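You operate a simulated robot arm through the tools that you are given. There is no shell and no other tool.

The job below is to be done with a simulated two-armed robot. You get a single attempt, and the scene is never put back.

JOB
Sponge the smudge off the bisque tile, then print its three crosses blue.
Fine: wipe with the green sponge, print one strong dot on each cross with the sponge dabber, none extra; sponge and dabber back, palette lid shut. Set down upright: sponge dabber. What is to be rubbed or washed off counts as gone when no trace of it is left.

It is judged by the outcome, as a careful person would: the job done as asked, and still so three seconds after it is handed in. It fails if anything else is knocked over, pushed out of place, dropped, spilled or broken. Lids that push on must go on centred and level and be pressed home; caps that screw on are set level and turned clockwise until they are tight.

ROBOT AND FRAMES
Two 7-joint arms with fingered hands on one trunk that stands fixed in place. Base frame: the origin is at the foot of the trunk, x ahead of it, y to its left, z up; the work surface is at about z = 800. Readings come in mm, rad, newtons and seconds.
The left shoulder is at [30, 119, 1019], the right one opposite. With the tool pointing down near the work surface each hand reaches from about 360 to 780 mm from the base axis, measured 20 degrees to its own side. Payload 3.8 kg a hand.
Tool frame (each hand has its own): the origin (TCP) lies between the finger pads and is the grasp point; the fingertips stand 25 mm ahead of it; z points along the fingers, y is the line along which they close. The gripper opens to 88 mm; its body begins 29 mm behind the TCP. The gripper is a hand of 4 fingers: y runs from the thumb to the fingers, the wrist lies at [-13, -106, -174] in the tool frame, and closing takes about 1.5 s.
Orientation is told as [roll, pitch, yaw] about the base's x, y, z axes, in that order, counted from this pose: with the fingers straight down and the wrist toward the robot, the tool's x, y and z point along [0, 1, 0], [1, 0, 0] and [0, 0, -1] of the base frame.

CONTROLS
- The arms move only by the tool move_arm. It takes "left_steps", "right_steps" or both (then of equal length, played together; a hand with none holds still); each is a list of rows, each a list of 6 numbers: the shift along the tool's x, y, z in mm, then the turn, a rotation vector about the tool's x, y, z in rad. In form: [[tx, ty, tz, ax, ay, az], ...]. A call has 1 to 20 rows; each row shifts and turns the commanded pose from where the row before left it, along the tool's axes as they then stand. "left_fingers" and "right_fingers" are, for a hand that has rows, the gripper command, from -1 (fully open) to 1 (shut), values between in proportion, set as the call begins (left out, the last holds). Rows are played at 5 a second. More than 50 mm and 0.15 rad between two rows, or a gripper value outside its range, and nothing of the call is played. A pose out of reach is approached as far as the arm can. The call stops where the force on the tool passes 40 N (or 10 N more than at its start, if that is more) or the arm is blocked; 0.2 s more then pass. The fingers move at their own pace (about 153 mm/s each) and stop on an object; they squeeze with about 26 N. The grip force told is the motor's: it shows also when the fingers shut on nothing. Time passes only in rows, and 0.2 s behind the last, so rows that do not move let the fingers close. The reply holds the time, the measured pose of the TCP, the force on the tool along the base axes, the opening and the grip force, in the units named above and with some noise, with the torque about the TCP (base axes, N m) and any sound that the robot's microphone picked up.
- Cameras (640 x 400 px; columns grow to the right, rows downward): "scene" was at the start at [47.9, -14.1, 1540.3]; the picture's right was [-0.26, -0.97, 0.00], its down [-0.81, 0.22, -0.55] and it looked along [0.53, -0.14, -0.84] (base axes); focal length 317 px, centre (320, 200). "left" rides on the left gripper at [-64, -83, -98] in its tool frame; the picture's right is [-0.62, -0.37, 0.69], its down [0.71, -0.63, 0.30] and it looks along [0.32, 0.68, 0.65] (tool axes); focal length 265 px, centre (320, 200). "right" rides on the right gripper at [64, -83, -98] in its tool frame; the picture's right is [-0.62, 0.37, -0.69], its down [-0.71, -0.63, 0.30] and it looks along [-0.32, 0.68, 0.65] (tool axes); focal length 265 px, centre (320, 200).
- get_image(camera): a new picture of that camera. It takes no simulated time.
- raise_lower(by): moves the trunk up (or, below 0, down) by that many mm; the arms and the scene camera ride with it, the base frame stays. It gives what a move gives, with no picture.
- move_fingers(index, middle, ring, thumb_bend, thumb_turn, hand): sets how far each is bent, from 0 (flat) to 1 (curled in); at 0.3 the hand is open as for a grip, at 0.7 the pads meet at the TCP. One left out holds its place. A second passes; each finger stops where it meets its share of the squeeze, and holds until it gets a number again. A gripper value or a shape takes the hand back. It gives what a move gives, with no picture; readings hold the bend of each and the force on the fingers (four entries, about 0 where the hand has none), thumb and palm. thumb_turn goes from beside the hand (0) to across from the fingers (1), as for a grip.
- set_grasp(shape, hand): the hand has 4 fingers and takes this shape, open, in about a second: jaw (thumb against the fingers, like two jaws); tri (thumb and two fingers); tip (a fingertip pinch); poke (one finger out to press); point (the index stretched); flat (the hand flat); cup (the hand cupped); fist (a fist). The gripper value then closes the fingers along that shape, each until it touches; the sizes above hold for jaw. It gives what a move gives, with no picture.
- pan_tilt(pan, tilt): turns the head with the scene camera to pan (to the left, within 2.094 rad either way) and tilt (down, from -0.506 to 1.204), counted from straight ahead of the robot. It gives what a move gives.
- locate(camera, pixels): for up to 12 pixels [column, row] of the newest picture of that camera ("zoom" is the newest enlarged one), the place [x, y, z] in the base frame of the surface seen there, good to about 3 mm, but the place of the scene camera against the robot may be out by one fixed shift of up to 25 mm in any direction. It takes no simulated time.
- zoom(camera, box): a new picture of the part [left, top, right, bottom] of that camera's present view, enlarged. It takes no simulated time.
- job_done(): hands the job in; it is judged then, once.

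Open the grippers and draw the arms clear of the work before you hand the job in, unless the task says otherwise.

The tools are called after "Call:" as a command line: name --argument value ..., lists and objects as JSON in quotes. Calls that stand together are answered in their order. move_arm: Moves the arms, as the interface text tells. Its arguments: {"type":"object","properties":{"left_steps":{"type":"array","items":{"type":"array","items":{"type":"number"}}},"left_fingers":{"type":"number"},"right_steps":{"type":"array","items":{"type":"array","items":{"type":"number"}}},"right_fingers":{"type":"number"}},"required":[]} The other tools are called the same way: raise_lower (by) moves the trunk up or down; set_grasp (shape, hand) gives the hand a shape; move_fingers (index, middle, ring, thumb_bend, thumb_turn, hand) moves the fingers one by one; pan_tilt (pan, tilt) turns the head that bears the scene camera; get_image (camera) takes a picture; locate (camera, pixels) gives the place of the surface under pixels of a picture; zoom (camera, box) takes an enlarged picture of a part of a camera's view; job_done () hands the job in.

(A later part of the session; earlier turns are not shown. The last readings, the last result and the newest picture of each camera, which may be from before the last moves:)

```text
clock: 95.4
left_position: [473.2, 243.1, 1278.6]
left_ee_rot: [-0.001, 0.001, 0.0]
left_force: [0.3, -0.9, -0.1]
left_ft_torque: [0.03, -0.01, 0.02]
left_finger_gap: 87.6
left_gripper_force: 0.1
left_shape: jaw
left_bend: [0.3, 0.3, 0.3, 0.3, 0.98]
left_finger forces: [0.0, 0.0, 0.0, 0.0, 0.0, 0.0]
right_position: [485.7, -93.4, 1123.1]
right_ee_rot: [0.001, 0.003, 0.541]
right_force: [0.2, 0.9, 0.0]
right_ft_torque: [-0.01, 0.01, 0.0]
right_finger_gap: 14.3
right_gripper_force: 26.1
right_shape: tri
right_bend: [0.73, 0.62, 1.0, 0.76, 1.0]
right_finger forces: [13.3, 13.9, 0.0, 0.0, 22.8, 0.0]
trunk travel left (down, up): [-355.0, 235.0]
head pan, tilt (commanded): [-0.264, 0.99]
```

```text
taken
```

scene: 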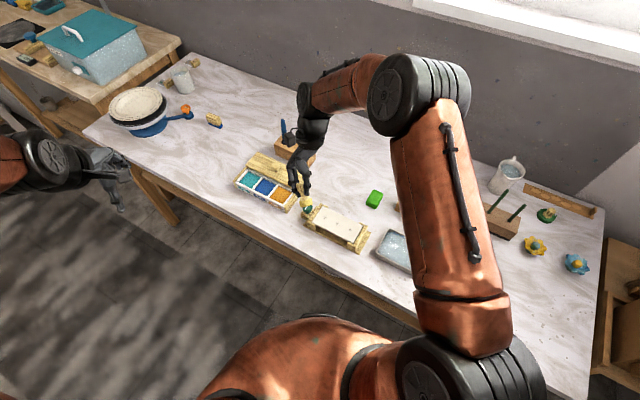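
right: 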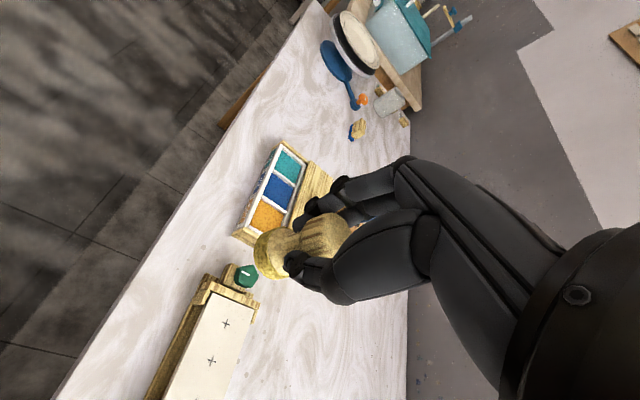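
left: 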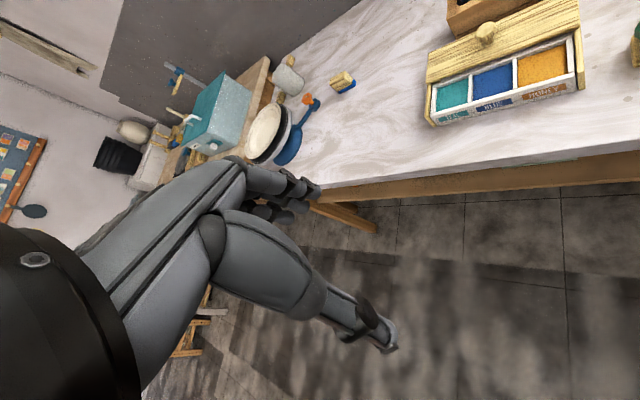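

The hand is vertical again at (486,-93,1123). I'll turn it to yaw 0, raise it 120 mm, and then bring the trunk down to 40 mm below its starting height, where the palette is best within reach.

Call:
move_arm --right_steps '[[0, 0, 0, 0, 0, 0.135], [0, 0, 0, 0, 0, 0.135], [0, 0, 0, 0, 0, 0.135], [0, 0, 0, 0, 0, 0.136], [0, 0, -30, 0, 0, 0], [0, 0, -30, 0, 0, 0], [0, 0, -30, 0, 0, 0], [0, 0, -30, 0, 0, 0], [0, 0, 0, 0, 0, 0]]'

Call:
raise_lower --by -220

Call:
get_image --camera "scene"

Call:
get_image --camera "right"

```text
clock: 97.4
left_position: [473.6, 243.6, 1279.2]
left_ee_rot: [0.0, 0.0, 0.0]
left_force: [-0.1, -0.6, 0.5]
left_ft_torque: [0.01, 0.02, 0.02]
left_finger_gap: 87.3
left_gripper_force: 0.0
left_shape: jaw
left_bend: [0.3, 0.3, 0.3, 0.3, 0.98]
left_finger forces: [0.0, 0.0, 0.1, 0.1, 0.0, 0.1]
right_position: [486.3, -92.2, 1242.5]
right_ee_rot: [-0.001, 0.003, 0.001]
right_force: [1.1, 0.0, -0.4]
right_ft_torque: [0.03, -0.01, 0.02]
right_finger_gap: 14.1
right_gripper_force: 26.6
right_shape: tri
right_bend: [0.73, 0.61, 1.0, 0.76, 1.0]
right_finger forces: [13.5, 14.2, 0.0, 0.0, 22.6, 0.0]
trunk travel left (down, up): [-355.0, 235.0]
head pan, tilt (commanded): [-0.264, 0.99]
```

```text
clock: 99.7
left_position: [474.3, 244.6, 1059.4]
left_ee_rot: [0.001, 0.0, -0.001]
left_force: [-0.5, -0.6, -0.1]
left_ft_torque: [0.0, -0.03, 0.02]
left_finger_gap: 87.6
left_gripper_force: 0.1
left_shape: jaw
left_bend: [0.3, 0.3, 0.3, 0.3, 0.98]
left_finger forces: [0.1, 0.0, 0.1, 0.1, 0.0, 0.1]
right_position: [485.4, -92.8, 1023.5]
right_ee_rot: [0.0, 0.002, 0.002]
right_force: [0.0, 0.2, -0.3]
right_ft_torque: [0.0, 0.0, -0.02]
right_finger_gap: 14.1
right_gripper_force: 26.1
right_shape: tri
right_bend: [0.73, 0.61, 1.0, 0.76, 1.0]
right_finger forces: [13.4, 14.1, 0.0, 0.1, 22.7, 0.0]
trunk travel left (down, up): [-135.0, 455.0]
head pan, tilt (commanded): [-0.264, 0.99]
```

```text
taken
```

scene: 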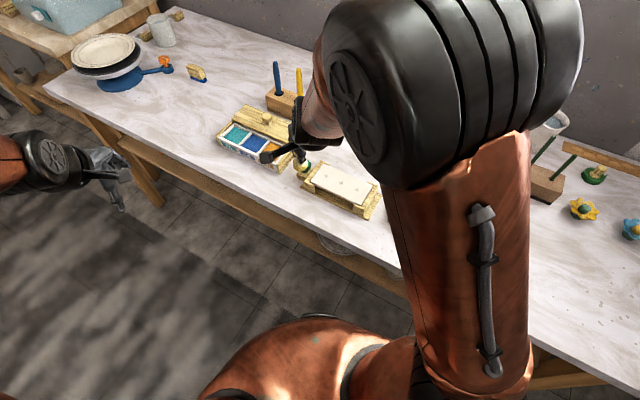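

```text
taken
```

right: 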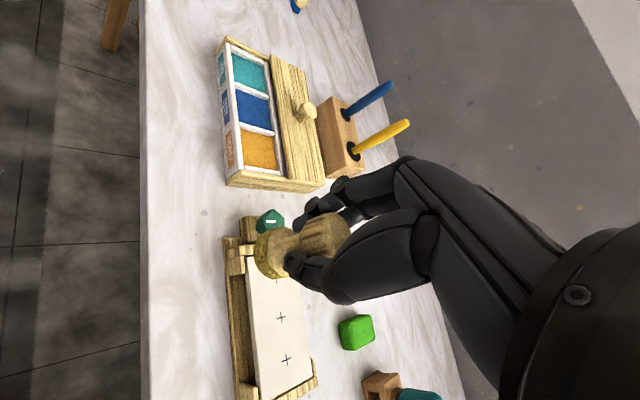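

All is clear: the hand is at (485,-93,1023) with the elbow well bent. I'll approach the blue pad at yaw 0 down to about z=940, which lies about 15 mm inside the reach.

Call:
move_arm --right_steps '[[15, 39, 14, 0, 0, 0], [15, 39, 14, 0, 0, 0], [15, 39, 14, 0, 0, 0], [15, 39, 14, 0, 0, 0], [15, 39, 14, 0, 0, 0], [15, 39, 13, 0, 0, 0], [0, 0, 0, 0, 0, 0]]'

Call:
get_image --camera "right"

```text
clock: 101.3
left_position: [472.2, 243.6, 1058.5]
left_ee_rot: [0.0, 0.001, 0.0]
left_force: [-0.1, 0.8, -0.1]
left_ft_torque: [0.02, 0.01, 0.02]
left_finger_gap: 87.7
left_gripper_force: 0.0
left_shape: jaw
left_bend: [0.3, 0.3, 0.3, 0.3, 0.98]
left_finger forces: [0.0, 0.0, 0.0, 0.1, 0.0, 0.1]
right_position: [718.7, -2.7, 938.6]
right_ee_rot: [-0.001, 0.003, 0.002]
right_force: [-0.8, 0.3, -1.1]
right_ft_torque: [0.0, 0.01, 0.01]
right_finger_gap: 14.1
right_gripper_force: 26.1
right_shape: tri
right_bend: [0.73, 0.62, 1.0, 0.76, 1.0]
right_finger forces: [13.5, 14.2, 0.0, 0.0, 22.3, 0.0]
trunk travel left (down, up): [-135.0, 455.0]
head pan, tilt (commanded): [-0.264, 0.99]
```

```text
taken
```

right: 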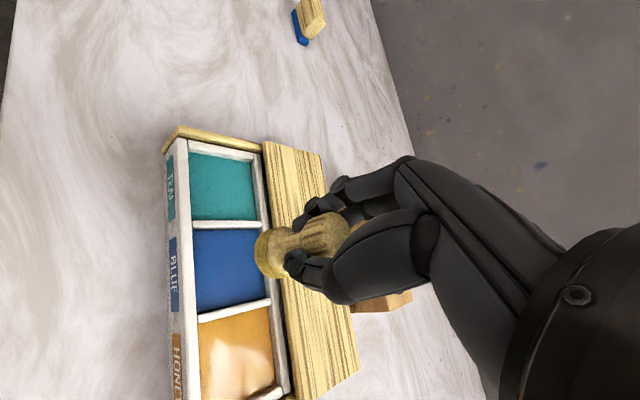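

The blue pad's centre appears at (230,268), matching the predicted (231,267), so the dabber is centred over it. I'll lower to a few millimetres above the paint.

Call:
move_arm --right_steps '[[0, 0, 15, 0, 0, 0], [0, 0, 15, 0, 0, 0], [0, 0, 10, 0, 0, 0], [0, 0, 5, 0, 0, 0], [0, 0, 0, 0, 0, 0]]'

Call:
get_image --camera "right"

Call:
zoom --camera "right" --box '[190, 170, 390, 350]'

```text
clock: 102.5
left_position: [471.7, 243.1, 1058.0]
left_ee_rot: [0.0, -0.001, 0.0]
left_force: [0.1, -0.1, -1.0]
left_ft_torque: [0.03, 0.01, -0.04]
left_finger_gap: 87.7
left_gripper_force: 0.1
left_shape: jaw
left_bend: [0.3, 0.3, 0.3, 0.3, 0.98]
left_finger forces: [0.0, 0.0, 0.0, 0.0, 0.0, 0.1]
right_position: [721.1, -3.0, 893.5]
right_ee_rot: [0.0, 0.002, 0.0]
right_force: [0.5, 0.1, -0.4]
right_ft_torque: [0.01, -0.01, 0.0]
right_finger_gap: 14.1
right_gripper_force: 25.5
right_shape: tri
right_bend: [0.73, 0.62, 1.0, 0.76, 1.0]
right_finger forces: [13.6, 14.1, 0.0, 0.0, 22.3, 0.0]
trunk travel left (down, up): [-135.0, 455.0]
head pan, tilt (commanded): [-0.264, 0.99]
```

```text
taken
```

right: 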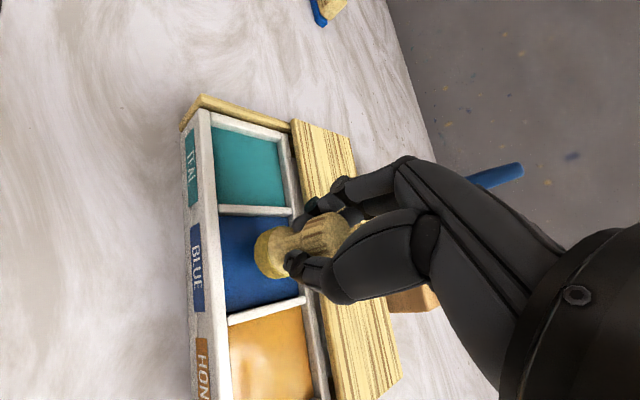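

```text
2.22 times, centred on (290, 260) of right
```

zoom: 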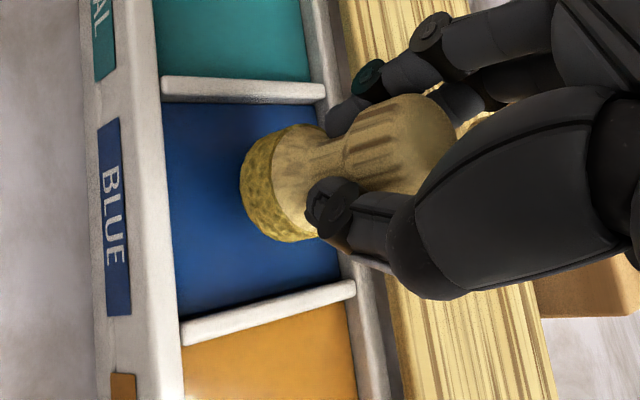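

The dabber is about 6 mm above the blue paint, slightly toward the lid side. I'll shift it 4 mm toward the front and lower in small steps until it presses.

Call:
move_arm --right_steps '[[2.8, -2.9, 0, 0, 0, 0], [0, 0, 2, 0, 0, 0], [0, 0, 2, 0, 0, 0], [0, 0, 1, 0, 0, 0], [0, 0, 1, 0, 0, 0], [0, 0, 0, 0, 0, 0]]'

```text
clock: 103.9
left_position: [473.8, 244.0, 1059.1]
left_ee_rot: [-0.001, 0.001, 0.0]
left_force: [0.0, 0.6, -0.2]
left_ft_torque: [-0.01, 0.02, -0.03]
left_finger_gap: 87.6
left_gripper_force: 0.0
left_shape: jaw
left_bend: [0.3, 0.3, 0.3, 0.3, 0.98]
left_finger forces: [0.0, 0.1, 0.0, 0.0, 0.0, 0.0]
right_position: [716.7, -0.1, 889.2]
right_ee_rot: [0.001, 0.001, 0.002]
right_force: [-0.1, 0.1, 0.2]
right_ft_torque: [0.02, 0.0, -0.01]
right_finger_gap: 14.2
right_gripper_force: 26.0
right_shape: tri
right_bend: [0.73, 0.62, 1.0, 0.76, 1.0]
right_finger forces: [13.5, 14.1, 0.0, 0.0, 22.1, 0.0]
trunk travel left (down, up): [-135.0, 455.0]
head pan, tilt (commanded): [-0.264, 0.99]
```

No contact yet at z≈888. I'll continue in 1 mm steps.

Call:
move_arm --right_steps '[[0, 0, 1, 0, 0, 0], [0, 0, 1, 0, 0, 0], [0, 0, 1, 0, 0, 0], [0, 0, 0, 0, 0, 0]]'

```text
clock: 104.9
left_position: [473.8, 243.2, 1058.6]
left_ee_rot: [-0.001, 0.002, 0.0]
left_force: [-0.8, 1.3, -1.3]
left_ft_torque: [-0.02, 0.01, 0.02]
left_finger_gap: 87.8
left_gripper_force: 0.0
left_shape: jaw
left_bend: [0.3, 0.3, 0.3, 0.3, 0.98]
left_finger forces: [0.0, 0.1, 0.0, 0.0, 0.0, 0.0]
right_position: [717.9, -0.3, 885.5]
right_ee_rot: [0.002, 0.001, 0.0]
right_force: [0.9, -0.1, 0.0]
right_ft_torque: [0.02, 0.01, 0.0]
right_finger_gap: 14.2
right_gripper_force: 25.8
right_shape: tri
right_bend: [0.73, 0.62, 1.0, 0.76, 1.0]
right_finger forces: [13.6, 14.1, 0.1, 0.0, 22.3, 0.0]
trunk travel left (down, up): [-135.0, 455.0]
head pan, tilt (commanded): [-0.264, 0.99]
```

Call:
move_arm --right_steps '[[0, 0, 1, 0, 0, 0], [0, 0, 1, 0, 0, 0], [0, 0, 0, 0, 0, 0]]'

Call:
get_image --camera "right"

Call:
zoom --camera "right" --box '[190, 170, 390, 350]'

```text
clock: 105.7
left_position: [472.4, 242.3, 1057.7]
left_ee_rot: [0.002, 0.0, 0.001]
left_force: [-0.5, 0.7, -0.6]
left_ft_torque: [0.0, 0.02, 0.01]
left_finger_gap: 87.6
left_gripper_force: 0.0
left_shape: jaw
left_bend: [0.3, 0.3, 0.3, 0.3, 0.98]
left_finger forces: [0.1, 0.0, 0.0, 0.1, 0.0, 0.0]
right_position: [717.2, 0.4, 884.0]
right_ee_rot: [0.001, 0.002, 0.001]
right_force: [-0.3, -0.7, -0.1]
right_ft_torque: [0.01, 0.0, 0.0]
right_finger_gap: 14.1
right_gripper_force: 26.1
right_shape: tri
right_bend: [0.73, 0.62, 1.0, 0.76, 1.0]
right_finger forces: [13.4, 14.1, 0.0, 0.0, 22.2, 0.1]
trunk travel left (down, up): [-135.0, 455.0]
head pan, tilt (commanded): [-0.264, 0.99]
```

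```text
taken
```

right: 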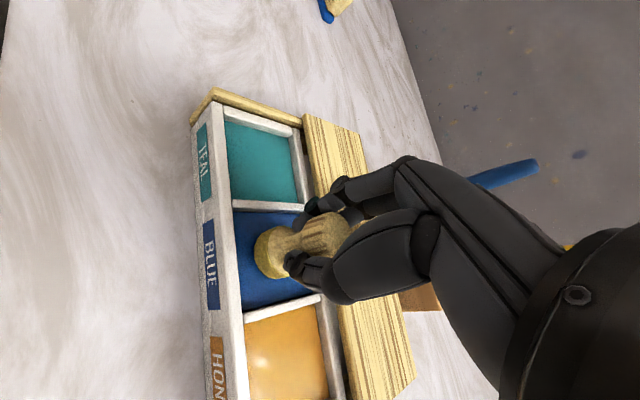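

```text
2.22 times, centred on (290, 260) of right
```

zoom: 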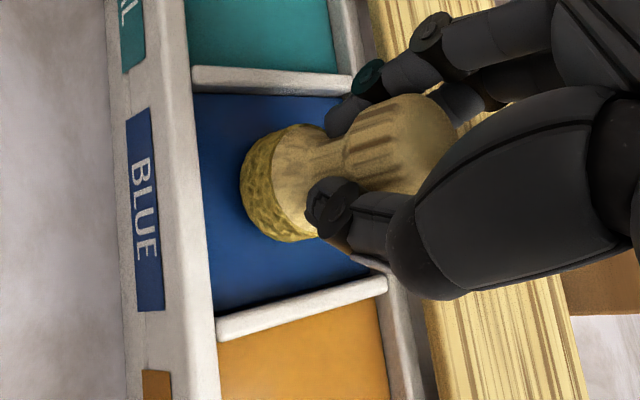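

There is still no contact at z≈884, and the finger tips stay short of the lid edge. I'll continue in 1 mm steps.

Call:
move_arm --right_steps '[[0, 0, 1, 0, 0, 0], [0, 0, 0.7, 0, 0, 0], [0, 0, 0, 0, 0, 0]]'

Call:
move_arm --right_steps '[[0, 0, 0.8, 0, 0, 0], [0, 0, 0.7, 0, 0, 0], [0, 0, 0, 0, 0, 0]]'

```text
clock: 106.5
left_position: [473.2, 243.8, 1058.8]
left_ee_rot: [0.0, 0.001, -0.003]
left_force: [0.0, -0.1, 0.3]
left_ft_torque: [0.05, 0.03, -0.01]
left_finger_gap: 87.7
left_gripper_force: 0.1
left_shape: jaw
left_bend: [0.3, 0.3, 0.3, 0.3, 0.98]
left_finger forces: [0.0, 0.0, 0.1, 0.1, 0.0, 0.0]
right_position: [718.1, -0.3, 881.2]
right_ee_rot: [-0.001, 0.002, 0.002]
right_force: [0.1, 0.1, -0.5]
right_ft_torque: [-0.02, 0.0, 0.01]
right_finger_gap: 14.3
right_gripper_force: 26.1
right_shape: tri
right_bend: [0.73, 0.62, 1.0, 0.76, 1.0]
right_finger forces: [13.6, 14.1, 0.0, 0.1, 22.3, 0.1]
trunk travel left (down, up): [-135.0, 455.0]
head pan, tilt (commanded): [-0.264, 0.99]
```

```text
clock: 107.3
left_position: [473.1, 243.7, 1058.1]
left_ee_rot: [-0.002, -0.001, 0.0]
left_force: [-0.8, 0.1, -0.8]
left_ft_torque: [0.03, -0.01, 0.0]
left_finger_gap: 87.6
left_gripper_force: 0.0
left_shape: jaw
left_bend: [0.3, 0.3, 0.3, 0.3, 0.98]
left_finger forces: [0.0, 0.0, 0.1, 0.0, 0.0, 0.1]
right_position: [717.4, 0.1, 879.7]
right_ee_rot: [0.001, 0.003, 0.0]
right_force: [0.3, -0.1, 0.6]
right_ft_torque: [-0.02, 0.0, 0.02]
right_finger_gap: 14.1
right_gripper_force: 25.8
right_shape: tri
right_bend: [0.73, 0.62, 1.0, 0.76, 1.0]
right_finger forces: [13.5, 14.0, 0.1, 0.0, 22.1, 0.1]
trunk travel left (down, up): [-135.0, 455.0]
head pan, tilt (commanded): [-0.264, 0.99]
```

Now at z≈880 with no reaction force. I'll look closely at where the foot is relative to the paint surface.

Call:
zoom --camera "right" --box '[210, 190, 330, 310]'

Call:
get_image --camera "scene"

Call:
get_image --camera "left"

```text
3.33 times, centred on (270, 250) of right
```

zoom: 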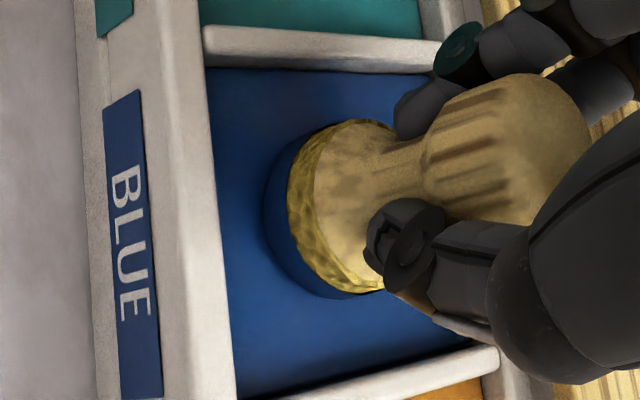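

```text
taken
```

scene: 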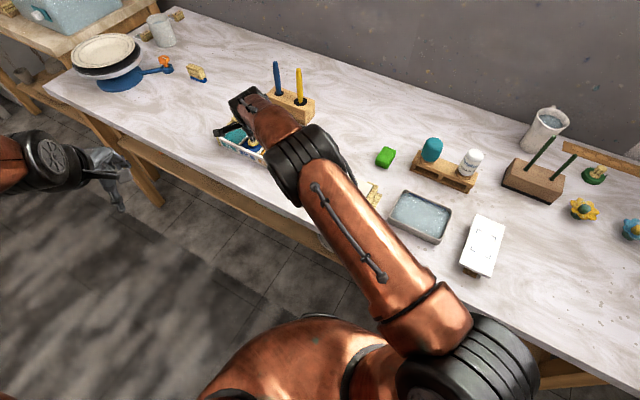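

```text
taken
```

left: 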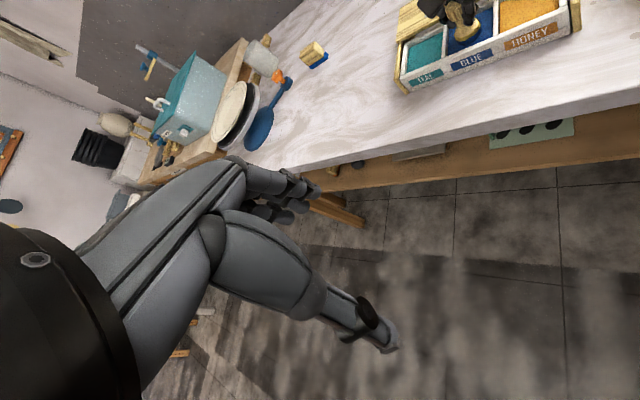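

The lower rim of the dabber's foot has turned blue: the paint is wet and the sponge has dipped in a few millimetres. I'll lift it straight up slowly and inspect.

Call:
move_arm --right_steps '[[0, 0, 0, 0, 0, 0], [0, 0, -2, 0, 0, 0], [0, 0, -4, 0, 0, 0], [0, 0, -8, 0, 0, 0], [0, 0, -12, 0, 0, 0], [0, 0, -12, 0, 0, 0], [0, 0, -12, 0, 0, 0], [0, 0, 0, 0, 0, 0]]'

Call:
get_image --camera "right"

Call:
zoom --camera "right" --box '[210, 190, 330, 310]'

```text
clock: 109.1
left_position: [473.0, 243.6, 1059.3]
left_ee_rot: [0.001, -0.002, 0.0]
left_force: [-0.4, 0.2, 0.3]
left_ft_torque: [0.02, 0.02, -0.01]
left_finger_gap: 87.7
left_gripper_force: 0.0
left_shape: jaw
left_bend: [0.3, 0.3, 0.3, 0.3, 0.98]
left_finger forces: [0.0, 0.1, 0.0, 0.0, 0.0, 0.0]
right_position: [717.3, -0.0, 929.9]
right_ee_rot: [-0.002, 0.004, 0.001]
right_force: [-0.2, -0.4, -0.7]
right_ft_torque: [-0.02, -0.05, 0.04]
right_finger_gap: 14.0
right_gripper_force: 26.0
right_shape: tri
right_bend: [0.73, 0.62, 1.0, 0.77, 1.0]
right_finger forces: [13.5, 14.1, 0.0, 0.0, 22.3, 0.0]
trunk travel left (down, up): [-135.0, 455.0]
head pan, tilt (commanded): [-0.264, 0.99]
```

```text
taken
```

right: 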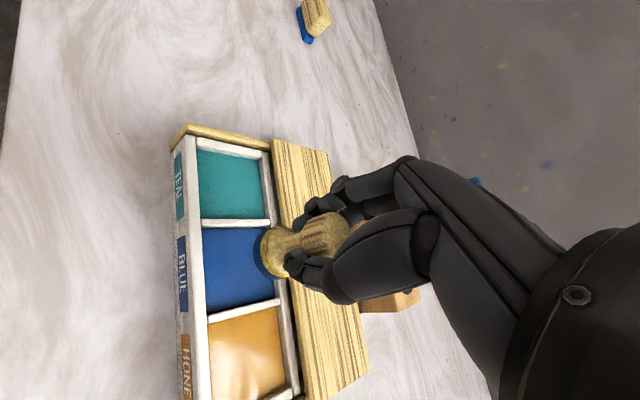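

```text
3.33 times, centred on (270, 250) of right
```

zoom: 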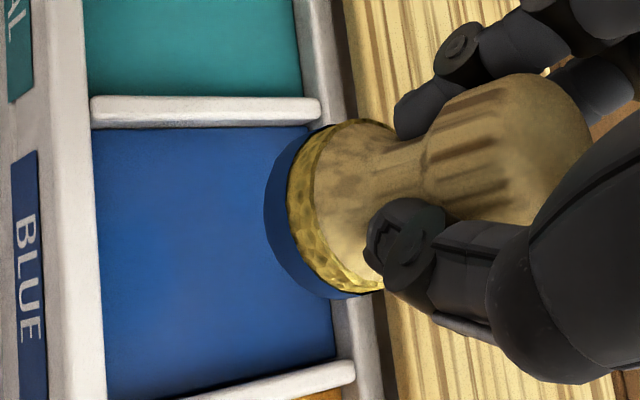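

The sponge's underside is now well coated in blue. I'll locate the foot's rim in this view to refine its offset from the TCP before printing.

Call:
locate --camera "zoom" --pixels '[[268, 205], [275, 175], [295, 145], [320, 130], [272, 235], [285, 262], [305, 282], [330, 293], [350, 124], [520, 90], [560, 120], [360, 294]]'

```text
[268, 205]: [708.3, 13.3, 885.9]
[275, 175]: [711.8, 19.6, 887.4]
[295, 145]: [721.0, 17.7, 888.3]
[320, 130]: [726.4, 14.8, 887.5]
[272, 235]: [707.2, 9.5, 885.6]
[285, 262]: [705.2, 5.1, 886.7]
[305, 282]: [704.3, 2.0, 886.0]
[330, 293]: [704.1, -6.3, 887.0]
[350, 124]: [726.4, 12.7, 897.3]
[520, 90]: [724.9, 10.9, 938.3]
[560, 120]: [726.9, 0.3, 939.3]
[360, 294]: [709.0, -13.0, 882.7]
```

The foot's centre lies about (+1.5,+1.5) mm from the TCP. I'll raise the loaded dabber to z≈960 and carry it over cross A at about (544.5,-170.5).

Call:
move_arm --right_steps '[[0, 0, -30, 0, 0, 0], [-28.6, -29, 0, 0, 0, 0], [-28.6, -29, 0, 0, 0, 0], [-28.6, -29, 0, 0, 0, 0], [-28.6, -29, 0, 0, 0, 0], [-28.6, -29, 0, 0, 0, 0], [-28.8, -29.2, 0, 0, 0, 0], [0, 0, 20, 0, 0, 0], [0, 0, 0, 0, 0, 0]]'

Call:
get_image --camera "right"

Call:
zoom --camera "right" --box '[150, 170, 350, 370]'

```text
clock: 111.1
left_position: [472.6, 243.9, 1058.5]
left_ee_rot: [0.0, -0.002, 0.001]
left_force: [-1.5, -1.0, -0.6]
left_ft_torque: [0.0, 0.0, 0.02]
left_finger_gap: 87.7
left_gripper_force: 0.1
left_shape: jaw
left_bend: [0.3, 0.3, 0.3, 0.3, 0.98]
left_finger forces: [0.1, 0.1, 0.0, 0.1, 0.0, 0.1]
right_position: [542.1, -170.6, 940.6]
right_ee_rot: [-0.001, 0.002, 0.002]
right_force: [0.5, 0.1, 0.4]
right_ft_torque: [0.01, 0.01, 0.02]
right_finger_gap: 13.6
right_gripper_force: 26.1
right_shape: tri
right_bend: [0.73, 0.62, 1.0, 0.77, 1.0]
right_finger forces: [13.5, 14.0, 0.0, 0.1, 21.9, 0.1]
trunk travel left (down, up): [-135.0, 455.0]
head pan, tilt (commanded): [-0.264, 0.99]
```

```text
taken
```

right: 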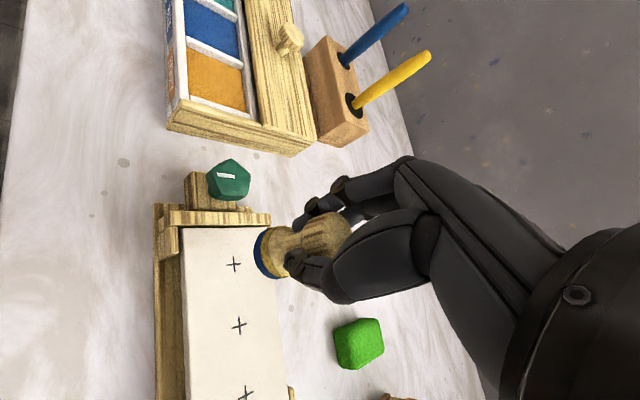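

```text
2.00 times, centred on (250, 270) of right
```

zoom: 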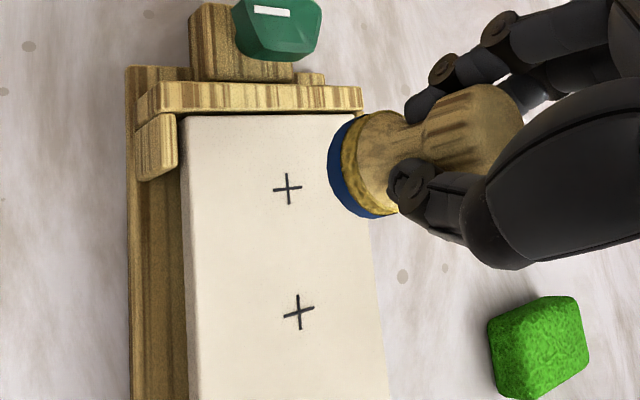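

Cross A shows at (234,264), and my prediction for the point straight below the foot is (235,265), so I am over it within a millimetre. I'll confirm with locate.

Call:
locate --camera "zoom" --pixels '[[288, 188], [298, 312], [250, 250], [340, 250], [330, 180], [335, 150], [345, 205], [355, 125]]'

```text
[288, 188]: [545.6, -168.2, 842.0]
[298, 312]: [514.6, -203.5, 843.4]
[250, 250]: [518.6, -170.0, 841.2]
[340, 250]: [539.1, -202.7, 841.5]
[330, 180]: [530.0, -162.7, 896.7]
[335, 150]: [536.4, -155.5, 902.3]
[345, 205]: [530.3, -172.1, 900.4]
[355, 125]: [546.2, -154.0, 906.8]
```

All agrees. I'll lower straight down to a few millimetres above the tile, and then in 1 mm steps onto cross A.

Call:
move_arm --right_steps '[[0, 0, 15, 0, 0, 0], [0, 0, 12, 0, 0, 0], [0, 0, 10, 0, 0, 0], [0, 0, 4, 0, 0, 0], [0, 0, 0, 0, 0, 0]]'

Call:
get_image --camera "right"

Call:
zoom --camera "right" --box '[170, 170, 350, 350]'

```text
clock: 112.3
left_position: [472.2, 242.9, 1059.8]
left_ee_rot: [0.001, 0.001, 0.0]
left_force: [0.2, 0.0, -0.8]
left_ft_torque: [0.03, -0.02, 0.03]
left_finger_gap: 87.7
left_gripper_force: 0.0
left_shape: jaw
left_bend: [0.3, 0.3, 0.3, 0.3, 0.98]
left_finger forces: [0.0, 0.0, 0.0, 0.0, 0.1, 0.0]
right_position: [543.2, -172.1, 900.7]
right_ee_rot: [-0.001, 0.002, 0.0]
right_force: [-0.5, 0.8, -1.0]
right_ft_torque: [-0.01, -0.01, 0.01]
right_finger_gap: 14.0
right_gripper_force: 26.6
right_shape: tri
right_bend: [0.73, 0.62, 1.0, 0.77, 1.0]
right_finger forces: [13.5, 14.2, 0.0, 0.0, 21.9, 0.1]
trunk travel left (down, up): [-135.0, 455.0]
head pan, tilt (commanded): [-0.264, 0.99]
```

```text
taken
```

right: 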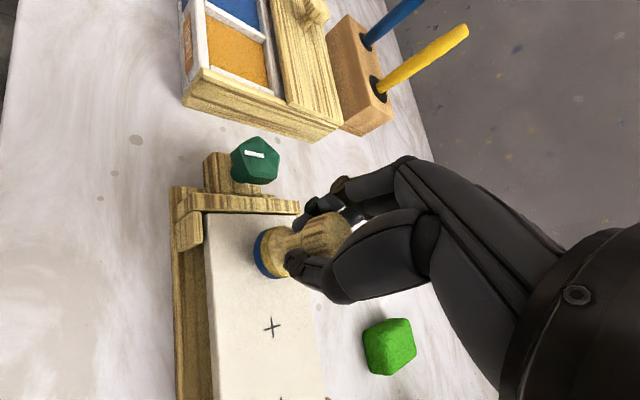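

```text
2.22 times, centred on (260, 260) of right
```

zoom: 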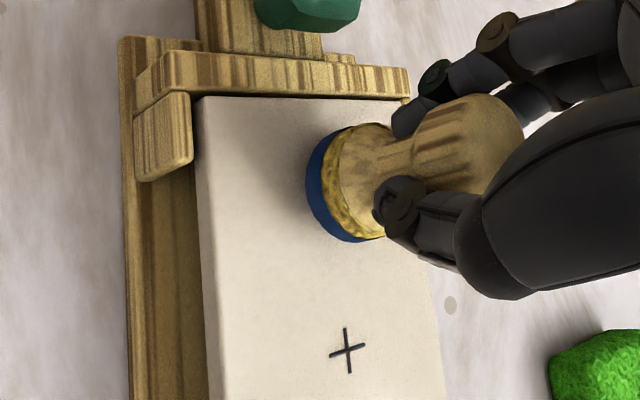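

The foot is over cross A with the next cross B visible at (272,327). I'll go down in 1 mm steps until the force shows contact.

Call:
move_arm --right_steps '[[0, 0, 1.5, 0, 0, 0], [0, 0, 1.5, 0, 0, 0], [0, 0, 1, 0, 0, 0], [0, 0, 0, 0, 0, 0]]'

Call:
move_arm --right_steps '[[0, 0, 1, 0, 0, 0], [0, 0, 1, 0, 0, 0], [0, 0, 0, 0, 0, 0]]'

```text
clock: 113.3
left_position: [475.0, 243.0, 1058.8]
left_ee_rot: [-0.001, 0.001, -0.001]
left_force: [0.2, -0.2, -0.1]
left_ft_torque: [-0.01, -0.03, 0.02]
left_finger_gap: 87.6
left_gripper_force: 0.0
left_shape: jaw
left_bend: [0.3, 0.3, 0.3, 0.3, 0.98]
left_finger forces: [0.0, 0.0, 0.1, 0.0, 0.0, 0.0]
right_position: [544.4, -172.7, 895.3]
right_ee_rot: [0.0, 0.002, 0.002]
right_force: [1.6, -0.5, -0.7]
right_ft_torque: [0.02, -0.02, -0.01]
right_finger_gap: 13.7
right_gripper_force: 26.1
right_shape: tri
right_bend: [0.73, 0.62, 1.0, 0.77, 1.0]
right_finger forces: [13.6, 14.1, 0.1, 0.1, 21.9, 0.0]
trunk travel left (down, up): [-135.0, 455.0]
head pan, tilt (commanded): [-0.264, 0.99]
```

```text
clock: 114.1
left_position: [472.9, 243.8, 1059.2]
left_ee_rot: [0.0, 0.001, -0.001]
left_force: [-0.3, -0.1, 0.2]
left_ft_torque: [0.0, 0.05, 0.01]
left_finger_gap: 87.2
left_gripper_force: 0.1
left_shape: jaw
left_bend: [0.3, 0.3, 0.3, 0.3, 0.98]
left_finger forces: [0.0, 0.0, 0.0, 0.0, 0.0, 0.1]
right_position: [543.0, -173.0, 893.7]
right_ee_rot: [0.001, 0.003, 0.001]
right_force: [0.5, 1.0, 0.1]
right_ft_torque: [-0.02, 0.01, 0.0]
right_finger_gap: 13.7
right_gripper_force: 25.9
right_shape: tri
right_bend: [0.73, 0.62, 1.0, 0.77, 1.0]
right_finger forces: [13.5, 14.0, 0.0, 0.1, 21.9, 0.1]
trunk travel left (down, up): [-135.0, 455.0]
head pan, tilt (commanded): [-0.264, 0.99]
```

Still no contact at about z=893.7. I'll continue in 1 mm steps.

Call:
move_arm --right_steps '[[0, 0, 1, 0, 0, 0], [0, 0, 0, 0, 0, 0]]'

Call:
move_arm --right_steps '[[0, 0, 1, 0, 0, 0], [0, 0, 0, 0, 0, 0]]'

Call:
zoom --camera "right" --box '[170, 170, 350, 350]'

```text
clock: 114.7
left_position: [472.8, 243.2, 1058.8]
left_ee_rot: [0.001, 0.001, -0.001]
left_force: [0.8, -0.1, -0.4]
left_ft_torque: [-0.03, -0.03, 0.0]
left_finger_gap: 87.4
left_gripper_force: 0.1
left_shape: jaw
left_bend: [0.3, 0.3, 0.3, 0.3, 0.98]
left_finger forces: [0.1, 0.0, 0.0, 0.0, 0.0, 0.1]
right_position: [543.5, -172.5, 891.5]
right_ee_rot: [0.0, 0.002, 0.001]
right_force: [0.1, -0.1, -0.4]
right_ft_torque: [-0.01, -0.02, -0.01]
right_finger_gap: 14.0
right_gripper_force: 26.2
right_shape: tri
right_bend: [0.73, 0.62, 1.0, 0.77, 1.0]
right_finger forces: [13.5, 14.1, 0.0, 0.0, 21.8, 0.1]
trunk travel left (down, up): [-135.0, 455.0]
head pan, tilt (commanded): [-0.264, 0.99]
```

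```text
clock: 115.3
left_position: [472.7, 244.0, 1059.7]
left_ee_rot: [0.0, 0.0, 0.0]
left_force: [-0.7, 0.2, 0.0]
left_ft_torque: [-0.01, 0.0, -0.01]
left_finger_gap: 87.5
left_gripper_force: 0.1
left_shape: jaw
left_bend: [0.3, 0.3, 0.3, 0.3, 0.98]
left_finger forces: [0.0, 0.1, 0.1, 0.0, 0.0, 0.0]
right_position: [541.8, -171.9, 892.7]
right_ee_rot: [0.0, 0.001, 0.001]
right_force: [-0.4, 0.1, 4.4]
right_ft_torque: [-0.03, -0.04, 0.0]
right_finger_gap: 14.2
right_gripper_force: 25.5
right_shape: tri
right_bend: [0.73, 0.62, 1.0, 0.77, 1.0]
right_finger forces: [13.3, 14.4, 0.1, 0.1, 22.8, 0.0]
trunk travel left (down, up): [-135.0, 455.0]
head pan, tilt (commanded): [-0.264, 0.99]
```

```text
2.22 times, centred on (260, 260) of right
```

zoom: 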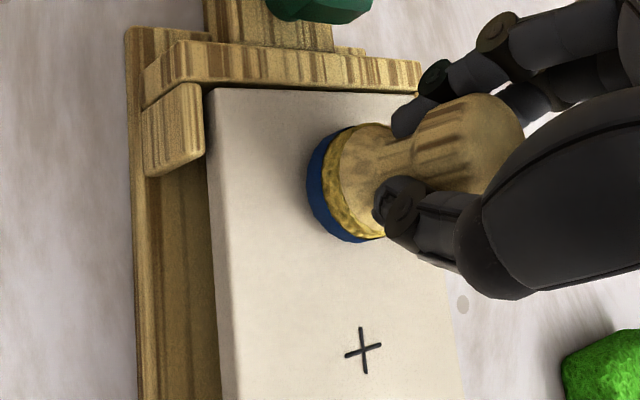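

Contact: 4.4 N. I'll press about 1.5 mm further for a firm, even print, hold a moment, and read the force.

Call:
move_arm --right_steps '[[0, 0, 0.8, 0, 0, 0], [0, 0, 0.7, 0, 0, 0], [0, 0, 0, 0, 0, 0], [0, 0, 0, 0, 0, 0]]'

```text
clock: 116.3
left_position: [471.9, 243.0, 1060.0]
left_ee_rot: [-0.002, 0.0, -0.001]
left_force: [0.2, 0.4, -0.6]
left_ft_torque: [-0.01, -0.01, 0.03]
left_finger_gap: 87.6
left_gripper_force: 0.1
left_shape: jaw
left_bend: [0.3, 0.3, 0.3, 0.3, 0.98]
left_finger forces: [0.0, 0.0, 0.0, 0.0, 0.1, 0.0]
right_position: [542.9, -171.7, 891.1]
right_ee_rot: [0.0, 0.0, 0.002]
right_force: [-1.4, 1.7, 11.9]
right_ft_torque: [0.0, -0.12, 0.05]
right_finger_gap: 14.5
right_gripper_force: 26.3
right_shape: tri
right_bend: [0.73, 0.62, 1.0, 0.77, 1.0]
right_finger forces: [13.6, 15.2, 0.1, 0.1, 24.5, 0.0]
trunk travel left (down, up): [-135.0, 455.0]
head pan, tilt (commanded): [-0.264, 0.99]
```

The press is 11.9 N. I'll lift straight up slowly and look at the print.

Call:
move_arm --right_steps '[[0, 0, -1.5, 0, 0, 0], [0, 0, -2, 0, 0, 0], [0, 0, -5, 0, 0, 0], [0, 0, -12, 0, 0, 0], [0, 0, -15, 0, 0, 0], [0, 0, -15, 0, 0, 0], [0, 0, 0, 0, 0, 0]]'

Call:
get_image --camera "right"

Call:
zoom --camera "right" --box '[150, 170, 350, 370]'

```text
clock: 117.9
left_position: [473.9, 242.4, 1058.9]
left_ee_rot: [0.0, -0.001, 0.001]
left_force: [-0.5, 0.1, -0.4]
left_ft_torque: [0.0, 0.01, 0.01]
left_finger_gap: 87.7
left_gripper_force: 0.1
left_shape: jaw
left_bend: [0.3, 0.3, 0.3, 0.3, 0.98]
left_finger forces: [0.1, 0.1, 0.0, 0.0, 0.0, 0.0]
right_position: [543.4, -172.2, 940.8]
right_ee_rot: [0.0, 0.0, 0.003]
right_force: [-0.5, 0.7, -0.4]
right_ft_torque: [-0.01, -0.02, -0.03]
right_finger_gap: 14.2
right_gripper_force: 25.9
right_shape: tri
right_bend: [0.73, 0.62, 1.0, 0.77, 1.0]
right_finger forces: [13.8, 14.7, 0.0, 0.0, 22.4, 0.0]
trunk travel left (down, up): [-135.0, 455.0]
head pan, tilt (commanded): [-0.264, 0.99]
```

```text
taken
```

right: 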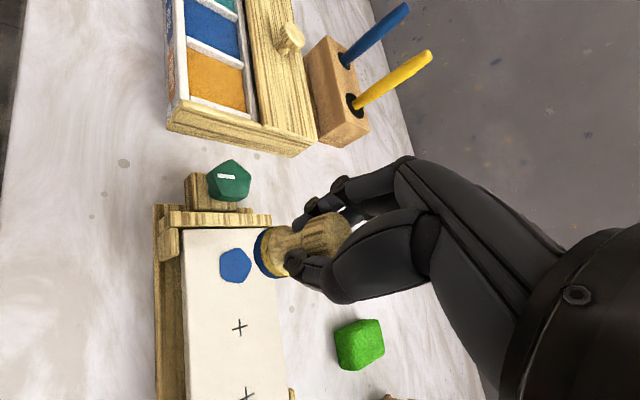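

```text
2.00 times, centred on (250, 270) of right
```

zoom: 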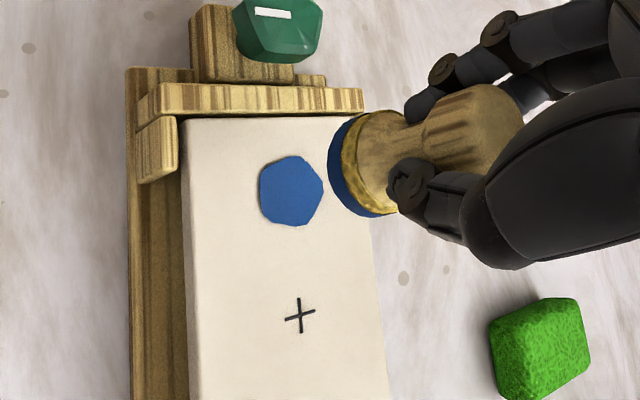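

A clean, solid blue dot sits right on cross A (zoom (290,191)), with nothing else on the tile. To keep every dot strong I'll reload before each print, returning over the blue pad by the same path.

Call:
move_arm --right_steps '[[0, 0, -20, 0, 0, 0], [28.6, 29, 0, 0, 0, 0], [28.6, 29, 0, 0, 0, 0], [28.6, 29, 0, 0, 0, 0], [28.6, 29, 0, 0, 0, 0], [28.6, 29, 0, 0, 0, 0], [28.8, 29.2, 0, 0, 0, 0], [0, 0, 20, 0, 0, 0], [0, 0, 0, 0, 0, 0]]'

Call:
get_image --camera "right"

```text
clock: 119.9
left_position: [472.8, 243.0, 1058.6]
left_ee_rot: [0.0, -0.001, 0.0]
left_force: [0.5, -0.2, -0.5]
left_ft_torque: [0.04, 0.0, 0.03]
left_finger_gap: 87.5
left_gripper_force: 0.0
left_shape: jaw
left_bend: [0.3, 0.3, 0.3, 0.3, 0.98]
left_finger forces: [0.0, 0.0, 0.1, 0.0, 0.1, 0.0]
right_position: [717.2, 0.4, 939.7]
right_ee_rot: [-0.002, 0.004, 0.0]
right_force: [-0.1, 0.2, -0.6]
right_ft_torque: [0.01, 0.01, 0.02]
right_finger_gap: 14.1
right_gripper_force: 26.2
right_shape: tri
right_bend: [0.73, 0.62, 1.0, 0.77, 1.0]
right_finger forces: [13.5, 14.5, 0.0, 0.1, 21.8, 0.0]
trunk travel left (down, up): [-135.0, 455.0]
head pan, tilt (commanded): [-0.264, 0.99]
```

```text
taken
```

right: 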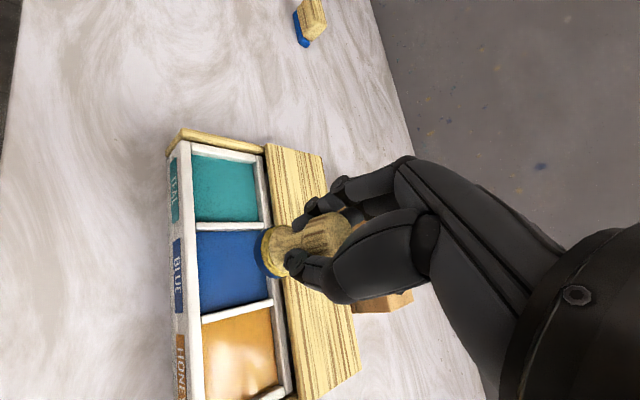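

Back over the blue pad at (717,0,940). I'll dip to the same depth as before (z≈881), pause, and lift slowly again.

Call:
move_arm --right_steps '[[0, 0, 15, 0, 0, 0], [0, 0, 15, 0, 0, 0], [0, 0, 12, 0, 0, 0], [0, 0, 8, 0, 0, 0], [0, 0, 5, 0, 0, 0], [0, 0, 2, 0, 0, 0], [0, 0, 1, 0, 0, 0], [0, 0, 1, 0, 0, 0], [0, 0, 0, 0, 0, 0], [0, 0, 0, 0, 0, 0]]'

Call:
zoom --camera "right" --box '[210, 190, 330, 310]'

Call:
move_arm --right_steps '[[0, 0, -2, 0, 0, 0], [0, 0, -4, 0, 0, 0], [0, 0, -8, 0, 0, 0], [0, 0, -15, 0, 0, 0], [0, 0, -15, 0, 0, 0], [0, 0, -15, 0, 0, 0], [0, 0, -20, 0, 0, 0], [0, 0, 0, 0, 0, 0]]'

Call:
get_image --camera "right"

```text
clock: 122.1
left_position: [473.9, 242.4, 1056.8]
left_ee_rot: [0.0, -0.001, 0.0]
left_force: [-0.8, -0.2, 0.1]
left_ft_torque: [-0.01, 0.03, 0.0]
left_finger_gap: 87.6
left_gripper_force: 0.1
left_shape: jaw
left_bend: [0.3, 0.3, 0.3, 0.3, 0.98]
left_finger forces: [0.0, 0.0, 0.0, 0.1, 0.0, 0.0]
right_position: [716.8, -0.1, 880.9]
right_ee_rot: [0.0, 0.002, 0.001]
right_force: [-0.1, 0.2, -0.3]
right_ft_torque: [0.02, 0.0, 0.0]
right_finger_gap: 14.1
right_gripper_force: 26.0
right_shape: tri
right_bend: [0.73, 0.62, 1.0, 0.77, 1.0]
right_finger forces: [13.5, 14.5, 0.1, 0.0, 21.9, 0.0]
trunk travel left (down, up): [-135.0, 455.0]
head pan, tilt (commanded): [-0.264, 0.99]
```

```text
3.33 times, centred on (270, 250) of right
```

zoom: 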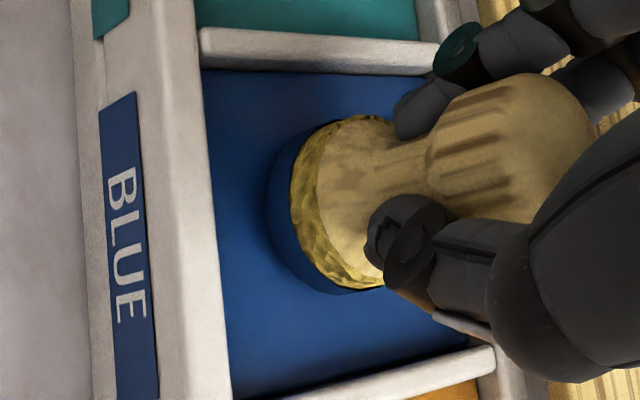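

```text
clock: 123.9
left_position: [472.3, 244.0, 1057.9]
left_ee_rot: [0.001, 0.0, 0.0]
left_force: [-0.3, 0.2, -0.3]
left_ft_torque: [0.0, -0.01, 0.0]
left_finger_gap: 87.4
left_gripper_force: 0.1
left_shape: jaw
left_bend: [0.3, 0.3, 0.3, 0.3, 0.98]
left_finger forces: [0.0, 0.1, 0.0, 0.0, 0.0, 0.1]
right_position: [717.9, 1.2, 959.5]
right_ee_rot: [0.0, 0.003, 0.002]
right_force: [-0.2, 0.0, 0.5]
right_ft_torque: [0.0, -0.01, -0.03]
right_finger_gap: 14.3
right_gripper_force: 25.7
right_shape: tri
right_bend: [0.73, 0.62, 1.0, 0.77, 1.0]
right_finger forces: [13.5, 14.6, 0.0, 0.0, 21.9, 0.1]
trunk travel left (down, up): [-135.0, 455.0]
head pan, tilt (commanded): [-0.264, 0.99]
```

```text
taken
```

right: 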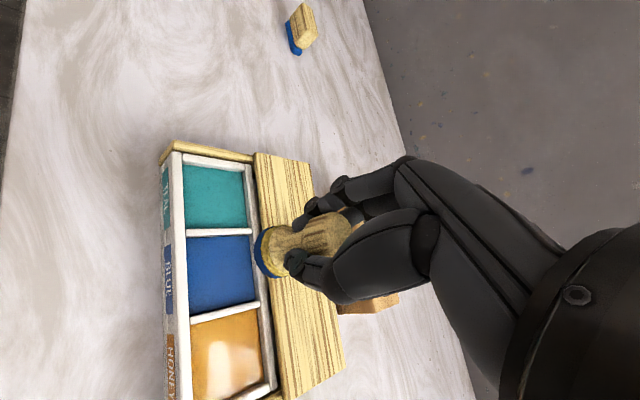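

The dip matched the first one, but the dabber may have crept up about a millimetre in the grip during the press, so I'll dip once more 2–3 mm deeper (z≈878) to be sure that it is fully reloaded.

Call:
move_arm --right_steps '[[0, 0, 20, 0, 0, 0], [0, 0, 20, 0, 0, 0], [0, 0, 15, 0, 0, 0], [0, 0, 12, 0, 0, 0], [0, 0, 6, 0, 0, 0], [0, 0, 4, 0, 0, 0], [0, 0, 2, 0, 0, 0], [0, 0, 1.5, 0, 0, 0], [0, 0, 0, 0, 0, 0]]'

Call:
zoom --camera "right" --box '[210, 190, 330, 310]'

```text
clock: 125.9
left_position: [472.9, 243.8, 1058.7]
left_ee_rot: [0.001, -0.002, -0.001]
left_force: [-0.6, 1.1, -0.2]
left_ft_torque: [0.02, 0.02, 0.0]
left_finger_gap: 87.5
left_gripper_force: 0.0
left_shape: jaw
left_bend: [0.3, 0.3, 0.3, 0.3, 0.98]
left_finger forces: [0.0, 0.0, 0.0, 0.1, 0.0, 0.0]
right_position: [717.7, -0.3, 879.8]
right_ee_rot: [-0.001, 0.003, 0.002]
right_force: [0.1, -0.6, -0.8]
right_ft_torque: [0.01, 0.04, -0.06]
right_finger_gap: 14.1
right_gripper_force: 25.9
right_shape: tri
right_bend: [0.73, 0.62, 1.0, 0.77, 1.0]
right_finger forces: [13.5, 14.7, 0.0, 0.1, 21.9, 0.0]
trunk travel left (down, up): [-135.0, 455.0]
head pan, tilt (commanded): [-0.264, 0.99]
```

```text
3.33 times, centred on (270, 250) of right
```

zoom: 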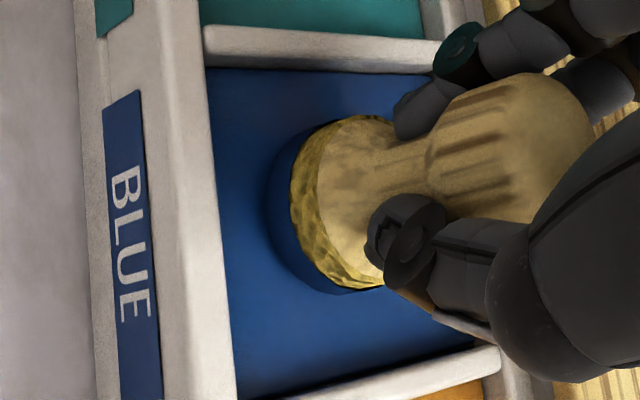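

At z≈879 the foot's blue rim merges with the paint. I'll go 1.5 mm further, pause, and then lift straight up to z≈960.

Call:
move_arm --right_steps '[[0, 0, 1, 0, 0, 0], [0, 0, 0.7, 0, 0, 0], [0, 0, 0, 0, 0, 0], [0, 0, 0, 0, 0, 0]]'

Call:
move_arm --right_steps '[[0, 0, -2, 0, 0, 0], [0, 0, -4, 0, 0, 0], [0, 0, -8, 0, 0, 0], [0, 0, -15, 0, 0, 0], [0, 0, -15, 0, 0, 0], [0, 0, -18, 0, 0, 0], [0, 0, -20, 0, 0, 0], [0, 0, 0, 0, 0, 0]]'

```text
clock: 126.9
left_position: [473.4, 242.5, 1058.6]
left_ee_rot: [0.001, 0.0, 0.001]
left_force: [0.1, 0.2, 0.6]
left_ft_torque: [-0.02, 0.03, 0.01]
left_finger_gap: 87.4
left_gripper_force: 0.0
left_shape: jaw
left_bend: [0.3, 0.3, 0.3, 0.3, 0.98]
left_finger forces: [0.0, 0.0, 0.0, 0.0, 0.1, 0.1]
right_position: [716.3, -0.0, 877.3]
right_ee_rot: [-0.001, 0.001, 0.003]
right_force: [0.5, -0.5, -0.5]
right_ft_torque: [-0.01, -0.01, 0.0]
right_finger_gap: 14.2
right_gripper_force: 25.8
right_shape: tri
right_bend: [0.73, 0.62, 1.0, 0.77, 1.0]
right_finger forces: [13.6, 14.6, 0.0, 0.1, 21.8, 0.0]
trunk travel left (down, up): [-135.0, 455.0]
head pan, tilt (commanded): [-0.264, 0.99]
```

```text
clock: 128.7
left_position: [472.8, 242.9, 1058.4]
left_ee_rot: [0.0, 0.0, 0.001]
left_force: [0.6, 0.3, 0.0]
left_ft_torque: [-0.04, -0.01, -0.06]
left_finger_gap: 87.6
left_gripper_force: 0.0
left_shape: jaw
left_bend: [0.3, 0.3, 0.3, 0.3, 0.98]
left_finger forces: [0.0, 0.0, 0.0, 0.0, 0.1, 0.1]
right_position: [717.9, 0.1, 960.5]
right_ee_rot: [-0.001, 0.003, 0.003]
right_force: [0.1, 0.2, -0.8]
right_ft_torque: [-0.02, -0.03, 0.0]
right_finger_gap: 13.9
right_gripper_force: 25.9
right_shape: tri
right_bend: [0.73, 0.62, 1.0, 0.77, 1.0]
right_finger forces: [13.5, 14.7, 0.0, 0.1, 21.9, 0.0]
trunk travel left (down, up): [-135.0, 455.0]
head pan, tilt (commanded): [-0.264, 0.99]
```

Reloaded. I'll carry the dabber to above cross B, TCP about (512,-204), keeping z≈960 over the fresh dot, and then verify the alignment at z≈940.

Call:
move_arm --right_steps '[[-29.2, -29.3, 0, 0, 0, 0], [-29.2, -29.3, 0, 0, 0, 0], [-29.2, -29.3, 0, 0, 0, 0], [-29.2, -29.3, 0, 0, 0, 0], [-29.2, -29.3, 0, 0, 0, 0], [-29.2, -29.3, 0, 0, 0, 0], [-29.2, -29.3, 0, 0, 0, 0], [0, 0, 20, 0, 0, 0], [0, 0, 0, 0, 0, 0]]'

Call:
get_image --camera "right"

Call:
zoom --camera "right" --box '[150, 170, 350, 370]'

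```text
clock: 130.7
left_position: [473.5, 243.3, 1059.5]
left_ee_rot: [0.001, 0.0, -0.001]
left_force: [0.4, 0.4, -0.6]
left_ft_torque: [-0.03, -0.03, 0.04]
left_finger_gap: 87.8
left_gripper_force: 0.0
left_shape: jaw
left_bend: [0.3, 0.3, 0.3, 0.3, 0.98]
left_finger forces: [0.1, 0.0, 0.0, 0.1, 0.0, 0.0]
right_position: [511.9, -206.5, 940.5]
right_ee_rot: [0.0, 0.001, 0.003]
right_force: [-0.7, 0.1, 0.5]
right_ft_torque: [0.0, -0.03, 0.0]
right_finger_gap: 14.2
right_gripper_force: 25.8
right_shape: tri
right_bend: [0.73, 0.62, 1.0, 0.77, 1.0]
right_finger forces: [13.5, 14.7, 0.1, 0.0, 21.5, 0.1]
trunk travel left (down, up): [-135.0, 455.0]
head pan, tilt (commanded): [-0.264, 0.99]
```

```text
taken
```

right: 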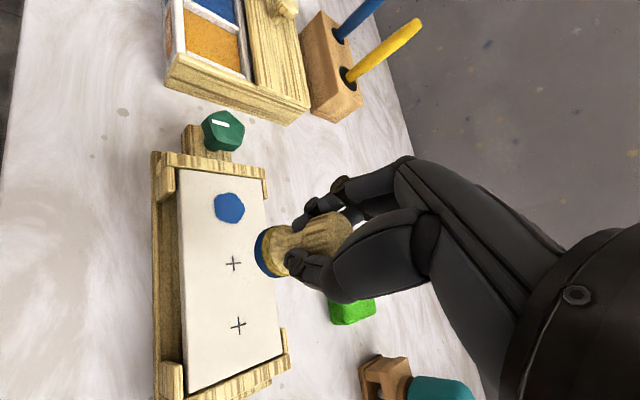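

```text
2.00 times, centred on (250, 270) of right
```

zoom: 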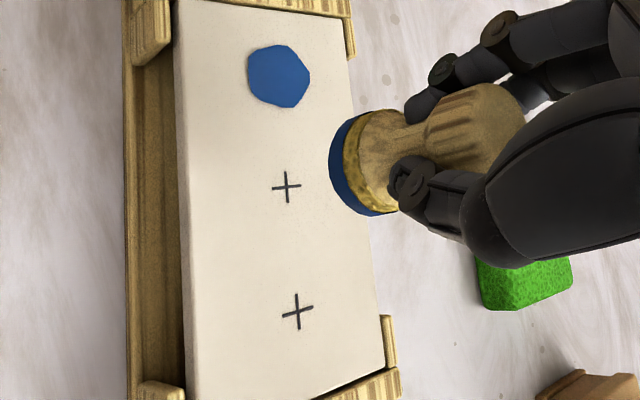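

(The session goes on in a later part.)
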